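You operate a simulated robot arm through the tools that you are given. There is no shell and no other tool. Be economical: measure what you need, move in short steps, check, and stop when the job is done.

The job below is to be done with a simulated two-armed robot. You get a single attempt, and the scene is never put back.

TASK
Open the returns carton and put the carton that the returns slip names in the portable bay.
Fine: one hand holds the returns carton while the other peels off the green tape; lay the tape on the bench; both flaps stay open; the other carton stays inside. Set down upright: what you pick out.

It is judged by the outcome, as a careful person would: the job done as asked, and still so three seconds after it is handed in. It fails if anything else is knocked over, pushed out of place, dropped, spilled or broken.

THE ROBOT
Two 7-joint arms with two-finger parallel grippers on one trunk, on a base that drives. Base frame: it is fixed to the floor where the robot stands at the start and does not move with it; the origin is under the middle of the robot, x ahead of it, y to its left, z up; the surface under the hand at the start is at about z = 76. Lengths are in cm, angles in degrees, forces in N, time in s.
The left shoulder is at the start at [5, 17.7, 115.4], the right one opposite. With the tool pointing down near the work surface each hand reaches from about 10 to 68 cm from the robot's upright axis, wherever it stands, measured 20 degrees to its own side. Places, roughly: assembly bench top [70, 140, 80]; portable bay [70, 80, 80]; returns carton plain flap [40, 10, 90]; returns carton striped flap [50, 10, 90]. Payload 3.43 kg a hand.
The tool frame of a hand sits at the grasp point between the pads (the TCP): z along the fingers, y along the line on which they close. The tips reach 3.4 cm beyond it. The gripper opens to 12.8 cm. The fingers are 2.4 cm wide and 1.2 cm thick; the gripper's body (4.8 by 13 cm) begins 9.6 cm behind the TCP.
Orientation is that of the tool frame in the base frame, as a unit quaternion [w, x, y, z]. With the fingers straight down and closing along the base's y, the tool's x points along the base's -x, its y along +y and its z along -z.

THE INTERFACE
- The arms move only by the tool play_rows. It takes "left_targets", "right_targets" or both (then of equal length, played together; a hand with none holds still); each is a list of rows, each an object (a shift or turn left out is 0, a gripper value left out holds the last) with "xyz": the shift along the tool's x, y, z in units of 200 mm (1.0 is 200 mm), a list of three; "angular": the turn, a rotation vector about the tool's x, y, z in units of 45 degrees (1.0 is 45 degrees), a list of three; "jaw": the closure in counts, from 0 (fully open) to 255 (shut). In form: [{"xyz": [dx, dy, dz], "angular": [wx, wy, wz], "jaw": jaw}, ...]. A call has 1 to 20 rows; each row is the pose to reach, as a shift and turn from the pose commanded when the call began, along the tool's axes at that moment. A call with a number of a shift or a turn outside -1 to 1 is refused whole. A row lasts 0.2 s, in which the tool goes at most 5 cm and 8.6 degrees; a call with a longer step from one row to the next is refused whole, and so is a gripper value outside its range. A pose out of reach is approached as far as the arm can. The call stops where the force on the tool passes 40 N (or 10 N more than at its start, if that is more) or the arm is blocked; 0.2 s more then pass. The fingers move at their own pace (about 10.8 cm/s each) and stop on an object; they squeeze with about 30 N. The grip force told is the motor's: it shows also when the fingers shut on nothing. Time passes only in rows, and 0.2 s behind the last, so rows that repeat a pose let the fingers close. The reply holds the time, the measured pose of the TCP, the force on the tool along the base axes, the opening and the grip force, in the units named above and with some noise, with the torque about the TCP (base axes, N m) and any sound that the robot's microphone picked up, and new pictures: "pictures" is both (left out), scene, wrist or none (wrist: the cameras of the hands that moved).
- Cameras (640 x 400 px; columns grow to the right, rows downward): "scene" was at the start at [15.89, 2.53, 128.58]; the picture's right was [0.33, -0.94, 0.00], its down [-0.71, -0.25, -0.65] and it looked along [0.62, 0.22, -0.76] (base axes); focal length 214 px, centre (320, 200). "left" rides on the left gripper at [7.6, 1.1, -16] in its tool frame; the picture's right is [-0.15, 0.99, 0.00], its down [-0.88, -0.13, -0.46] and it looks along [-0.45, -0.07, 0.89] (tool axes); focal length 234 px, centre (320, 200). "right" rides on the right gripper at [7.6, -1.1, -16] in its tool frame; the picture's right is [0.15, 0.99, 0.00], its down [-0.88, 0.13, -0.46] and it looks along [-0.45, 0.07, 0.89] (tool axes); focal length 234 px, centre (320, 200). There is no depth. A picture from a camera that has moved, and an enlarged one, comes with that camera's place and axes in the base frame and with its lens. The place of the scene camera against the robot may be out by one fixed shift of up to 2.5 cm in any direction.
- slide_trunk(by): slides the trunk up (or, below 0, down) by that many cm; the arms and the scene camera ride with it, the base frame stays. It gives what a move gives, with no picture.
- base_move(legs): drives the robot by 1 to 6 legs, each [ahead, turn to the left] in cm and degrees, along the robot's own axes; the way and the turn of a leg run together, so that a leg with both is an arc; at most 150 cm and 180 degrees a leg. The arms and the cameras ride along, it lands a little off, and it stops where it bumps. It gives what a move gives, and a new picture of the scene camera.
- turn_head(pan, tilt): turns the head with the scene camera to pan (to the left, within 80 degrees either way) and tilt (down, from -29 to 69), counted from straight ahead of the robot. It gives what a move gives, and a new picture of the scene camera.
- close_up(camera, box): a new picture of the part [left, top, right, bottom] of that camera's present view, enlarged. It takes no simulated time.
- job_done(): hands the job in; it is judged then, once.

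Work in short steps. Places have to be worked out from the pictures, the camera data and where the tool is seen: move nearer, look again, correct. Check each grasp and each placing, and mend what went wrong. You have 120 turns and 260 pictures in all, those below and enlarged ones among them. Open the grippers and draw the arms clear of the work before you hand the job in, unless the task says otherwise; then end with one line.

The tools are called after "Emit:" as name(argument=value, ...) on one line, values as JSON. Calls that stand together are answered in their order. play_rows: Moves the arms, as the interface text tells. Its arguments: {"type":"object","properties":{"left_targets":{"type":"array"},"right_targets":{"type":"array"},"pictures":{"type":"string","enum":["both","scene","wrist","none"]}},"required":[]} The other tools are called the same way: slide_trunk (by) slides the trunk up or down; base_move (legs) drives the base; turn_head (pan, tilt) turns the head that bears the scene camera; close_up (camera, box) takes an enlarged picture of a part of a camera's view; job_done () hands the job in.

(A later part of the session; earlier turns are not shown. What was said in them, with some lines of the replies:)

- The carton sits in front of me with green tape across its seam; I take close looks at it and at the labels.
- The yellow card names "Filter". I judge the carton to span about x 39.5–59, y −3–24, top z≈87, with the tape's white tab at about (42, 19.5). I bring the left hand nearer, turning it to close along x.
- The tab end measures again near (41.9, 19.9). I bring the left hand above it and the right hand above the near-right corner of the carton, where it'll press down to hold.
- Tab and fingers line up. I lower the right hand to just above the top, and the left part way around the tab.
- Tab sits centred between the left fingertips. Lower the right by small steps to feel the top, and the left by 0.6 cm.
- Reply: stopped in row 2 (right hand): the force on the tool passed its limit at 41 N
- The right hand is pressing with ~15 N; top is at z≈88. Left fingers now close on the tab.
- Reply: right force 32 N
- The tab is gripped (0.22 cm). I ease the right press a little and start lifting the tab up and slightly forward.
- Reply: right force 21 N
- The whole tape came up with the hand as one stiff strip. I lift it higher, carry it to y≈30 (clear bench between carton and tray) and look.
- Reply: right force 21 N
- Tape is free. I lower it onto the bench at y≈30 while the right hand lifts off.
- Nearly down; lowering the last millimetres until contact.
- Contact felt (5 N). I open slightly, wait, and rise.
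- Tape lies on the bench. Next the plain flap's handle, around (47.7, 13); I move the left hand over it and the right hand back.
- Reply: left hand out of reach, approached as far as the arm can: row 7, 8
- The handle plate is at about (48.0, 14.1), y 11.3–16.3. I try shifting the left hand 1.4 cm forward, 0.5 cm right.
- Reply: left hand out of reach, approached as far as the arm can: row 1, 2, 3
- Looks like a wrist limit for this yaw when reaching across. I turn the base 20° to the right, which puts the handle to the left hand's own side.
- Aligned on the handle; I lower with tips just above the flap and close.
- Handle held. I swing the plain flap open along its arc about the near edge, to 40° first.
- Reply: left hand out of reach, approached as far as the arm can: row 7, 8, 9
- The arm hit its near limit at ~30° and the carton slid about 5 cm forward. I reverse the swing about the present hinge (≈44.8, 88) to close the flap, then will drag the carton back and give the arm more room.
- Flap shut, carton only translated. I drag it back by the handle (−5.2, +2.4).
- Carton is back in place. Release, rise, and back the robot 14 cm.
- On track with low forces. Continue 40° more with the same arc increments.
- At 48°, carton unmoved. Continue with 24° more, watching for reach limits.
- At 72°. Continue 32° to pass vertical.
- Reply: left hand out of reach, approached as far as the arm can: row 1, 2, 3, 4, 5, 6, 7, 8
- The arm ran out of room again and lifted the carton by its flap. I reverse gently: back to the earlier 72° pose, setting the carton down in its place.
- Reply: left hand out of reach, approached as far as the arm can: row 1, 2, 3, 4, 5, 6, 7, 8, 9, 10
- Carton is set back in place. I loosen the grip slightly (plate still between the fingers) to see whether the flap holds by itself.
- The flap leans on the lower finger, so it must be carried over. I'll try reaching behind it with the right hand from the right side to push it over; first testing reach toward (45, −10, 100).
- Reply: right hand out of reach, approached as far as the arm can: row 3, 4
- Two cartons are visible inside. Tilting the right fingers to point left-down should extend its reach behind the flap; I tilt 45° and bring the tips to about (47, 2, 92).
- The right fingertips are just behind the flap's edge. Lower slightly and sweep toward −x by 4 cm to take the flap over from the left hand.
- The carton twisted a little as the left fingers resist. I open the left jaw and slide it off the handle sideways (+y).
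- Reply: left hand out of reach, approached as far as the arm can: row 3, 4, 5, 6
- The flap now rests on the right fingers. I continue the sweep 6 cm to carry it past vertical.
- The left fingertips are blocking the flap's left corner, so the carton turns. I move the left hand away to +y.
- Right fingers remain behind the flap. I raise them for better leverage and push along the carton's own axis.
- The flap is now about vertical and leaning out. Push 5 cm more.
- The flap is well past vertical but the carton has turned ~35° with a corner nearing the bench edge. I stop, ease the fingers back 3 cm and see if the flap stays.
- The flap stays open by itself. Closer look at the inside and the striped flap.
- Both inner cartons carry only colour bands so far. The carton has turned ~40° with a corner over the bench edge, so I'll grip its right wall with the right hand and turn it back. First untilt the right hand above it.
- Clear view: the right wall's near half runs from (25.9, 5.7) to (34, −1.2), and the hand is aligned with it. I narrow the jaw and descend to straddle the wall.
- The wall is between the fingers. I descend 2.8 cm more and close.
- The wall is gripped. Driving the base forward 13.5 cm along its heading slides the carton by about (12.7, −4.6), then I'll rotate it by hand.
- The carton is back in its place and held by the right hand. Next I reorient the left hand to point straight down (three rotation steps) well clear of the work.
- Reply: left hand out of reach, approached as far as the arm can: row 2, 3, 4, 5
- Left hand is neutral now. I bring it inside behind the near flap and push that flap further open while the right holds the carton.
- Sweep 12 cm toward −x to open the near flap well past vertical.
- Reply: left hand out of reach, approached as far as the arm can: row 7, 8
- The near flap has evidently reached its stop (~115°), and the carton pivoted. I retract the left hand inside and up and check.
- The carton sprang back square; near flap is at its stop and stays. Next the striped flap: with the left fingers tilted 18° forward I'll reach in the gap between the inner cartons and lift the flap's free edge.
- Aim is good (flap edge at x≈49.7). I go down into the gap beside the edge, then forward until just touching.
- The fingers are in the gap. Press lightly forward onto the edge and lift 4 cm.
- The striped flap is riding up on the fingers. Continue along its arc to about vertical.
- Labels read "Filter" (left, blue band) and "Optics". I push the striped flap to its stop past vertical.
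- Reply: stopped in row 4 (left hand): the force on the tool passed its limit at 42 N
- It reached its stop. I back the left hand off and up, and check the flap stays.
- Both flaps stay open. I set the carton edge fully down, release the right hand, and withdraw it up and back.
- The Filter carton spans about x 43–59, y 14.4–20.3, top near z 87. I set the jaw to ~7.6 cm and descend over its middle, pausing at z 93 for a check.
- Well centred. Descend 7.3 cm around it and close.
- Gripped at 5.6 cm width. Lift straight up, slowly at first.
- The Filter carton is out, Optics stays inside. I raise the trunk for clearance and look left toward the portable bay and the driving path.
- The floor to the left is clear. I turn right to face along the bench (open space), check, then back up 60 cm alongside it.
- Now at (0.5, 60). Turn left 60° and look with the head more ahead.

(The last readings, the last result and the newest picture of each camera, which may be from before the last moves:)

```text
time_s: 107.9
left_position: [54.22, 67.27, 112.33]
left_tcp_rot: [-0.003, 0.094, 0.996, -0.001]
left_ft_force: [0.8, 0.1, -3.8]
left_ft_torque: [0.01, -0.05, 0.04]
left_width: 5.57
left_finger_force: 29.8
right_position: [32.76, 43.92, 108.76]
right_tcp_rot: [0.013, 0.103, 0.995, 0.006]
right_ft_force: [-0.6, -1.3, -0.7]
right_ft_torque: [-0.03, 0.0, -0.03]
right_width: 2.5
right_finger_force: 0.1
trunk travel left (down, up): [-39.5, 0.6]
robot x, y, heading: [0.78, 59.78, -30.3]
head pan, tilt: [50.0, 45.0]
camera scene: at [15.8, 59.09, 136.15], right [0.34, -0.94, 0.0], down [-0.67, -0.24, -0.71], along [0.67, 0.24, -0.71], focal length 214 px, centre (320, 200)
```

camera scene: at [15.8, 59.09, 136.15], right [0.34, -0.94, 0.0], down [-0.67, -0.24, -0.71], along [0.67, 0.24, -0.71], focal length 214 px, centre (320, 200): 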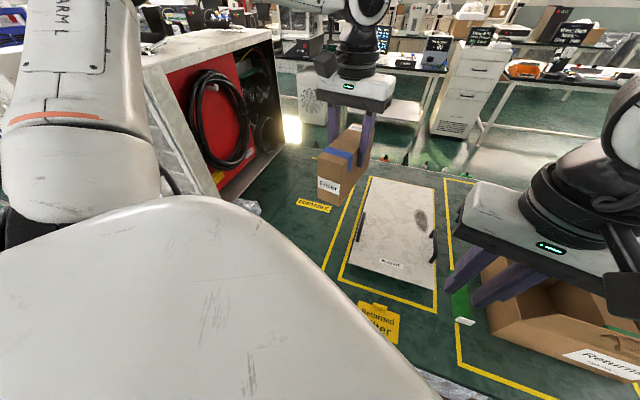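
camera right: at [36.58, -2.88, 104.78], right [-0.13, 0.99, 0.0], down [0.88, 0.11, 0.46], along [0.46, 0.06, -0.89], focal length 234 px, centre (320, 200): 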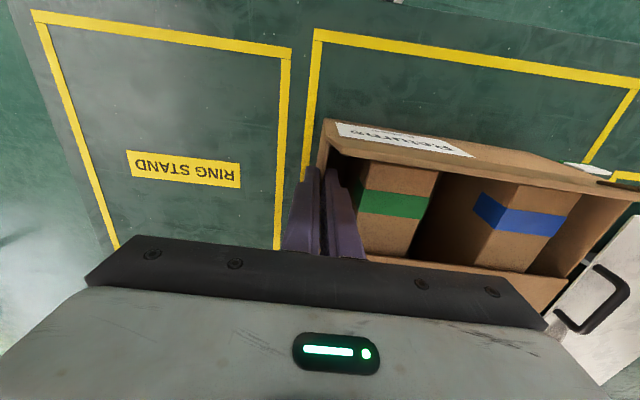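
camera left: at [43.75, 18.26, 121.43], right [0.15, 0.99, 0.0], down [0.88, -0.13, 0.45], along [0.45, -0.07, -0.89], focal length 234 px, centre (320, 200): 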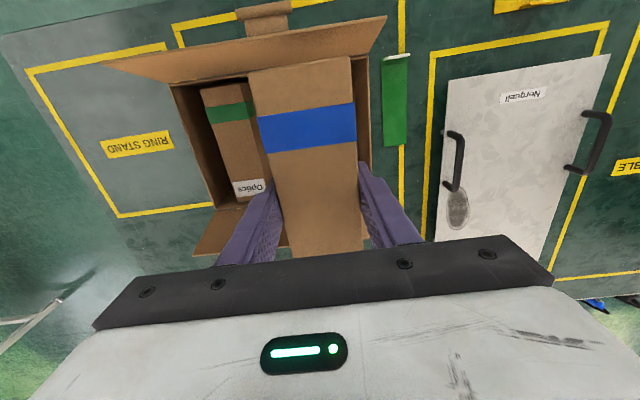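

The bay's label is near (69, 81), with its lines at y≈68 and x≈38. I shift the hand 12 cm left to about (56, 79), inside the bay.

Emit:
play_rows(left_targets=[{"xyz": [0.003, 0.15, 0]}, {"xyz": [0.006, 0.3, 0]}, {"xyz": [0.01, 0.45, 0]}, {"xyz": [0.013, 0.61, 0]}, {"xyz": [0.013, 0.61, 0]}], pictures="both")

```text
time_s: 109.1
left_position: [56.28, 79.41, 112.54]
left_tcp_rot: [-0.002, 0.094, 0.996, -0.001]
left_ft_force: [0.2, -0.5, -3.3]
left_ft_torque: [0.05, -0.02, 0.0]
left_width: 5.59
left_finger_force: 30.1
right_position: [32.8, 43.94, 108.66]
right_tcp_rot: [0.014, 0.103, 0.995, 0.005]
right_ft_force: [0.4, 0.4, -0.3]
right_ft_torque: [0.04, 0.03, -0.01]
right_width: 2.52
right_finger_force: 0.1
trunk travel left (down, up): [-39.5, 0.6]
robot x, y, heading: [0.45, 59.88, -30.4]
head pan, tilt: [50.0, 45.0]
camera scene: at [15.8, 59.04, 136.14], right [0.34, -0.94, 0.0], down [-0.67, -0.24, -0.71], along [0.67, 0.24, -0.71], focal length 214 px, centre (320, 200)
camera left: at [49.08, 81.97, 128.53], right [0.33, 0.94, 0.0], down [0.84, -0.29, 0.45], along [0.43, -0.15, -0.89], focal length 234 px, centre (320, 200)
```

scene: 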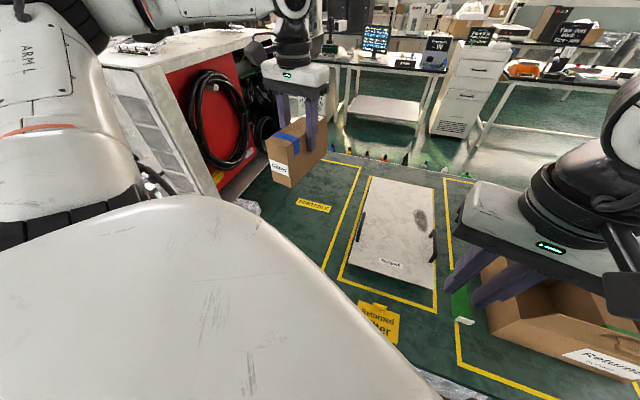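
left: 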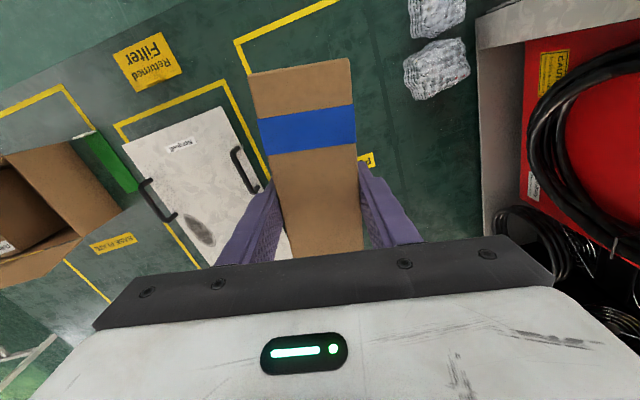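

Position (56, 79) is well inside the bay with clear space around. I square the yaw and descend 18 cm.

Emit:
play_rows(left_targets=[{"xyz": [0, 0, 0.12], "angular": [0, 0, -0.08]}, {"xyz": [0, 0, 0.25], "angular": [0, 0, -0.16]}, {"xyz": [0, 0, 0.4], "angular": [0, 0, -0.238]}, {"xyz": [0, 0, 0.55], "angular": [0, 0, -0.238]}, {"xyz": [0, 0, 0.7], "angular": [0, 0, -0.238]}, {"xyz": [0, 0, 0.82], "angular": [0, 0, -0.238]}, {"xyz": [0, 0, 0.9], "angular": [0, 0, -0.238]}, {"xyz": [0, 0, 0.9], "angular": [0, 0, -0.238]}], pictures="both")

```text
time_s: 110.9
left_position: [56.28, 79.17, 94.28]
left_tcp_rot: [-0.002, 0.0, 1.0, -0.002]
left_ft_force: [0.5, 0.0, -3.9]
left_ft_torque: [-0.01, 0.01, -0.01]
left_width: 5.57
left_finger_force: 30.5
right_position: [32.71, 43.86, 108.63]
right_tcp_rot: [0.012, 0.103, 0.995, 0.006]
right_ft_force: [-0.3, -0.3, 0.1]
right_ft_torque: [0.02, -0.01, 0.0]
right_width: 2.55
right_finger_force: 0.0
trunk travel left (down, up): [-39.5, 0.6]
robot x, y, heading: [0.46, 60.26, -30.5]
head pan, tilt: [50.0, 45.0]
camera scene: at [15.79, 59.09, 136.15], right [0.34, -0.94, 0.0], down [-0.67, -0.24, -0.71], along [0.67, 0.24, -0.71], focal length 214 px, centre (320, 200)
camera left: at [48.72, 80.49, 110.39], right [0.15, 0.99, 0.0], down [0.88, -0.13, 0.45], along [0.45, -0.07, -0.89], focal length 234 px, centre (320, 200)
```

scene: 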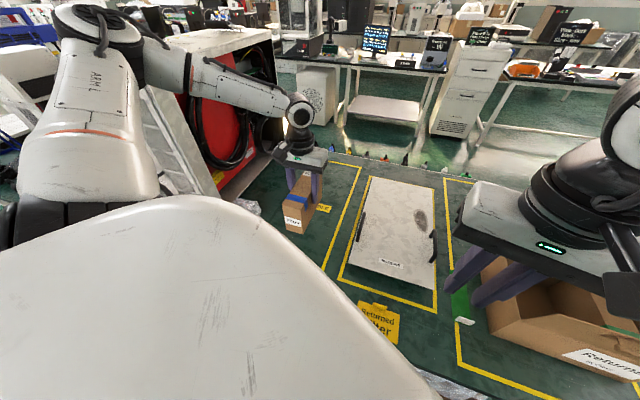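
left: 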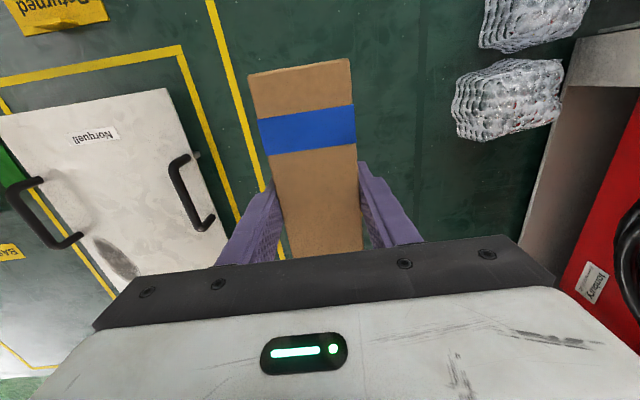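

Descend to just above the bench, then finish in small steps.

Emit:
play_rows(left_targets=[{"xyz": [0, 0, 0.12]}, {"xyz": [0, 0, 0.25]}, {"xyz": [0, 0, 0.36]}, {"xyz": [0, 0, 0.405]}, {"xyz": [0, 0, 0.42]}, {"xyz": [0, 0, 0.42]}], pictures="none")

Emit:
play_rows(left_targets=[{"xyz": [0, 0, 0.008]}, {"xyz": [0, 0, 0.016]}, {"xyz": [0, 0, 0.016]}], pictures="none")

```text
time_s: 112.3
left_position: [56.08, 79.14, 85.71]
left_tcp_rot: [-0.003, 0.0, 1.0, -0.002]
left_ft_force: [0.4, -1.0, -3.8]
left_ft_torque: [-0.02, -0.01, -0.01]
left_width: 5.57
left_finger_force: 29.9
right_position: [32.9, 43.99, 108.79]
right_tcp_rot: [0.013, 0.103, 0.995, 0.006]
right_ft_force: [-0.4, -0.2, -0.5]
right_ft_torque: [0.02, -0.04, 0.01]
right_width: 2.52
right_finger_force: 0.0
trunk travel left (down, up): [-39.5, 0.6]
robot x, y, heading: [0.46, 60.24, -30.3]
head pan, tilt: [50.0, 45.0]
```

```text
time_s: 113.1
left_position: [56.23, 79.08, 85.65]
left_tcp_rot: [-0.003, 0.001, 1.0, -0.002]
left_ft_force: [0.3, -0.5, -2.9]
left_ft_torque: [0.0, 0.01, 0.0]
left_width: 5.58
left_finger_force: 30.0
right_position: [32.65, 43.94, 108.61]
right_tcp_rot: [0.013, 0.103, 0.995, 0.006]
right_ft_force: [0.0, 0.3, -1.2]
right_ft_torque: [0.0, 0.02, -0.01]
right_width: 2.51
right_finger_force: 0.1
trunk travel left (down, up): [-39.5, 0.6]
robot x, y, heading: [0.7, 59.9, -30.3]
head pan, tilt: [50.0, 45.0]
```

Emit:
play_rows(left_targets=[{"xyz": [0, 0, 0.01]}, {"xyz": [0, 0, 0.02]}, {"xyz": [0, 0, 0.02]}], pictures="none")

```text
time_s: 113.9
left_position: [56.14, 79.08, 85.24]
left_tcp_rot: [-0.002, 0.0, 1.0, -0.002]
left_ft_force: [-0.7, 1.0, 2.7]
left_ft_torque: [0.25, 0.27, -0.05]
left_width: 5.55
left_finger_force: 30.2
right_position: [32.71, 43.95, 108.82]
right_tcp_rot: [0.013, 0.103, 0.995, 0.006]
right_ft_force: [0.2, 0.2, 0.2]
right_ft_torque: [-0.04, -0.03, 0.03]
right_width: 2.51
right_finger_force: 0.2
trunk travel left (down, up): [-39.5, 0.6]
robot x, y, heading: [0.35, 60.17, -30.6]
head pan, tilt: [50.0, 45.0]
```

The force turned to +2.7 N: it stands on the bench. I open moderately and rise straight up.

Emit:
play_rows(left_targets=[{"xyz": [0, 0, 0.004], "jaw": 110}, {"xyz": [0, 0, 0.004], "jaw": 110}, {"xyz": [0, 0, 0.004], "jaw": 110}, {"xyz": [0, 0, -0.1]}, {"xyz": [0, 0, -0.3]}, {"xyz": [0, 0, -0.5]}, {"xyz": [0, 0, -0.7]}, {"xyz": [0, 0, -0.9]}, {"xyz": [0, 0, -0.98]}], pictures="both")

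Emit:
close_up(camera="scene", box=[240, 120, 440, 280])

```text
time_s: 115.9
left_position: [56.29, 78.93, 104.61]
left_tcp_rot: [-0.003, 0.0, 1.0, -0.002]
left_ft_force: [-0.2, 0.3, -0.1]
left_ft_torque: [0.04, 0.0, 0.0]
left_width: 7.27
left_finger_force: 0.0
right_position: [32.77, 43.89, 108.64]
right_tcp_rot: [0.013, 0.103, 0.995, 0.006]
right_ft_force: [-0.4, 0.0, 0.4]
right_ft_torque: [0.0, 0.02, 0.04]
right_width: 2.51
right_finger_force: 0.0
trunk travel left (down, up): [-39.5, 0.6]
robot x, y, heading: [0.57, 60.17, -30.1]
head pan, tilt: [50.0, 45.0]
camera scene: at [15.77, 59.08, 136.15], right [0.34, -0.94, 0.0], down [-0.67, -0.24, -0.71], along [0.67, 0.24, -0.71], focal length 214 px, centre (320, 200)
camera left: at [48.77, 80.3, 120.75], right [0.15, 0.99, 0.0], down [0.88, -0.13, 0.45], along [0.45, -0.07, -0.89], focal length 234 px, centre (320, 200)
```

scene: 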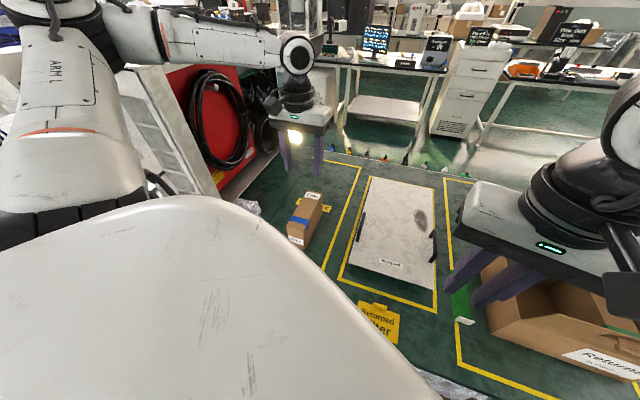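
left: 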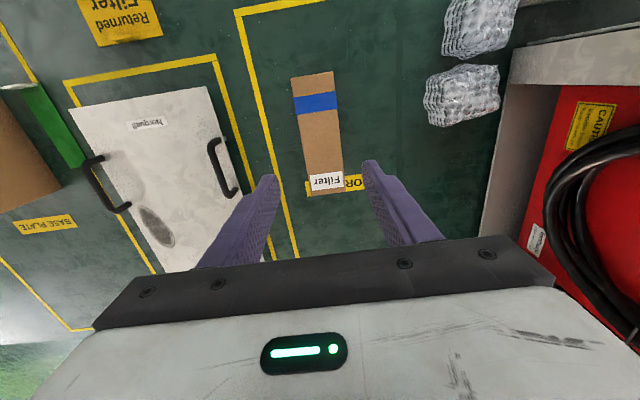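

```text
2.50 times, centred on (340, 200) of scene
camera zoom: at [15.77, 59.08, 136.15], right [0.34, -0.94, 0.0], down [-0.67, -0.24, -0.71], along [0.67, 0.24, -0.71], focal length 536 px, centre (270, 200)
```

zoom: 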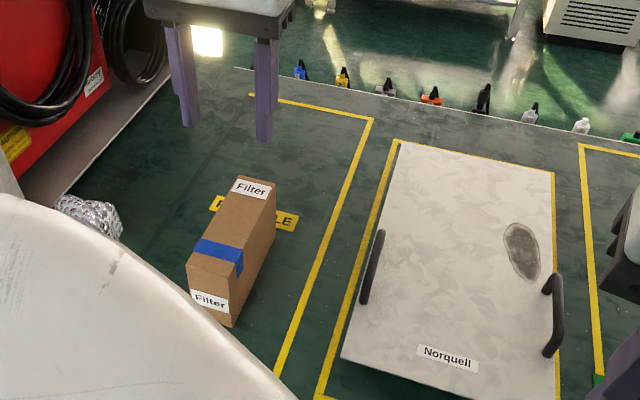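

The Filter carton stands upright in the bay. I check the returns carton, the flaps and the tape, and raise the left hand a bit more away.

Emit:
play_rows(left_targets=[{"xyz": [0.15, -0.05, -0.1]}, {"xyz": [0.35, -0.15, -0.15]}, {"xyz": [0.55, -0.25, -0.15]}], pictures="none")

Emit:
turn_head(pan=5, tilt=45)

Emit:
close_up(camera="scene", box=[160, 80, 420, 300])

```text
time_s: 116.7
left_position: [45.16, 74.28, 107.5]
left_tcp_rot: [-0.002, 0.0, 1.0, -0.001]
left_ft_force: [0.2, 0.2, -0.1]
left_ft_torque: [0.01, 0.0, 0.0]
left_width: 7.29
left_finger_force: 0.0
right_position: [32.6, 43.81, 108.8]
right_tcp_rot: [0.013, 0.102, 0.995, 0.006]
right_ft_force: [-0.6, -0.3, -1.0]
right_ft_torque: [0.0, 0.0, 0.0]
right_width: 2.51
right_finger_force: 0.0
trunk travel left (down, up): [-39.5, 0.6]
robot x, y, heading: [0.41, 59.74, -30.2]
head pan, tilt: [50.0, 45.0]
```

```text
time_s: 117.8
left_position: [45.41, 74.18, 107.59]
left_tcp_rot: [-0.003, 0.0, 1.0, -0.001]
left_ft_force: [0.7, 0.4, -0.7]
left_ft_torque: [-0.03, 0.0, -0.01]
left_width: 7.27
left_finger_force: 0.1
right_position: [32.64, 43.89, 108.72]
right_tcp_rot: [0.014, 0.103, 0.995, 0.006]
right_ft_force: [0.3, -0.4, -0.1]
right_ft_torque: [-0.02, -0.01, 0.01]
right_width: 2.52
right_finger_force: 0.1
trunk travel left (down, up): [-39.5, 0.6]
robot x, y, heading: [0.29, 59.96, -30.3]
head pan, tilt: [5.0, 45.0]
camera scene: at [15.47, 52.87, 136.15], right [-0.43, -0.9, 0.0], down [-0.64, 0.3, -0.71], along [0.64, -0.3, -0.71], focal length 214 px, centre (320, 200)
```

scene: 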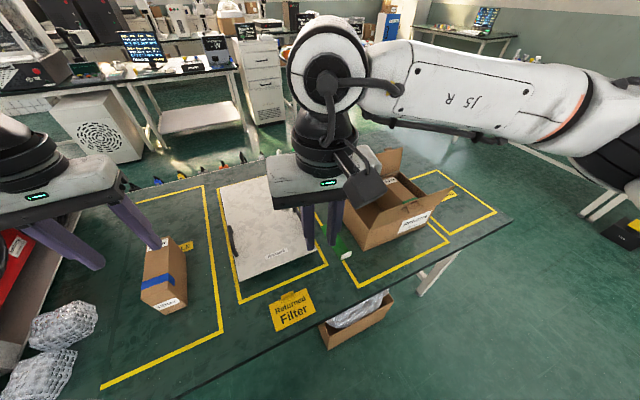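

```text
1.82 times, centred on (290, 190) of scene
camera zoom: at [15.47, 52.87, 136.15], right [-0.43, -0.9, 0.0], down [-0.64, 0.3, -0.71], along [0.64, -0.3, -0.71], focal length 390 px, centre (374, 218)
```

zoom: 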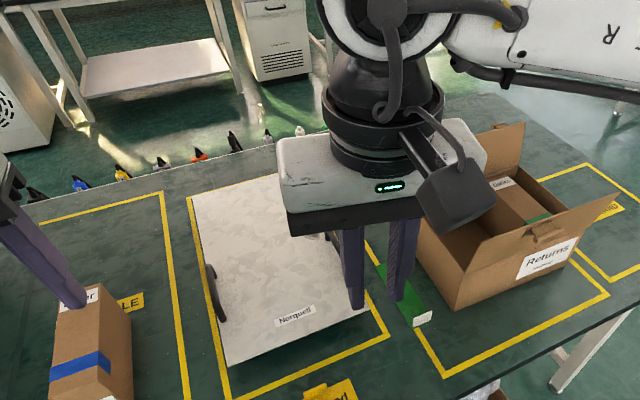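

Everything is as asked: Filter upright in the bay, Optics inside, both flaps open, tape on the bench. I open both grippers fully and draw the arms back.

Emit:
play_rows(left_targets=[{"xyz": [0.1, 0, -0.03], "jaw": 0}, {"xyz": [0.2, 0, -0.05], "jaw": 0}, {"xyz": [0.3, 0, -0.05], "jaw": 0}, {"xyz": [0.3, 0, -0.05], "jaw": 0}], right_targets=[{"xyz": [0.08, 0, 0], "jaw": 0}, {"xyz": [0.16, 0, 0], "jaw": 0}, {"xyz": [0.2, 0, 0], "jaw": 0}, {"xyz": [0.2, 0, 0], "jaw": 0}], pictures="scene")

```text
time_s: 118.8
left_position: [39.33, 74.13, 108.79]
left_tcp_rot: [-0.004, 0.0, 1.0, -0.002]
left_ft_force: [-0.4, -1.0, 0.2]
left_ft_torque: [0.03, 0.01, 0.0]
left_width: 12.77
left_finger_force: 0.1
right_position: [28.99, 44.66, 108.48]
right_tcp_rot: [0.012, 0.103, 0.995, 0.006]
right_ft_force: [-0.3, 0.0, -0.3]
right_ft_torque: [-0.03, 0.02, 0.03]
right_width: 12.78
right_finger_force: 0.0
trunk travel left (down, up): [-39.5, 0.6]
robot x, y, heading: [0.71, 60.05, -30.3]
head pan, tilt: [5.0, 45.0]
camera scene: at [15.49, 52.86, 136.14], right [-0.43, -0.9, 0.0], down [-0.64, 0.3, -0.71], along [0.64, -0.3, -0.71], focal length 214 px, centre (320, 200)
```

scene: 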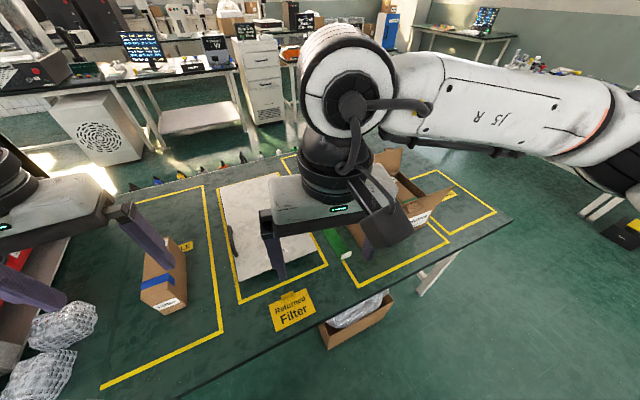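

The arms are clear and the grippers open; I hand the job in.

Emit:
job_done()

```text
The job is handed in.
```

The Filter carton is standing upright in the portable bay, the Optics carton is still inside the returns carton, both flaps are open, and the green tape is on the bench. While I opened the flaps the returns carton slid and was briefly lifted, and I set it back within about 1 cm of where it started.
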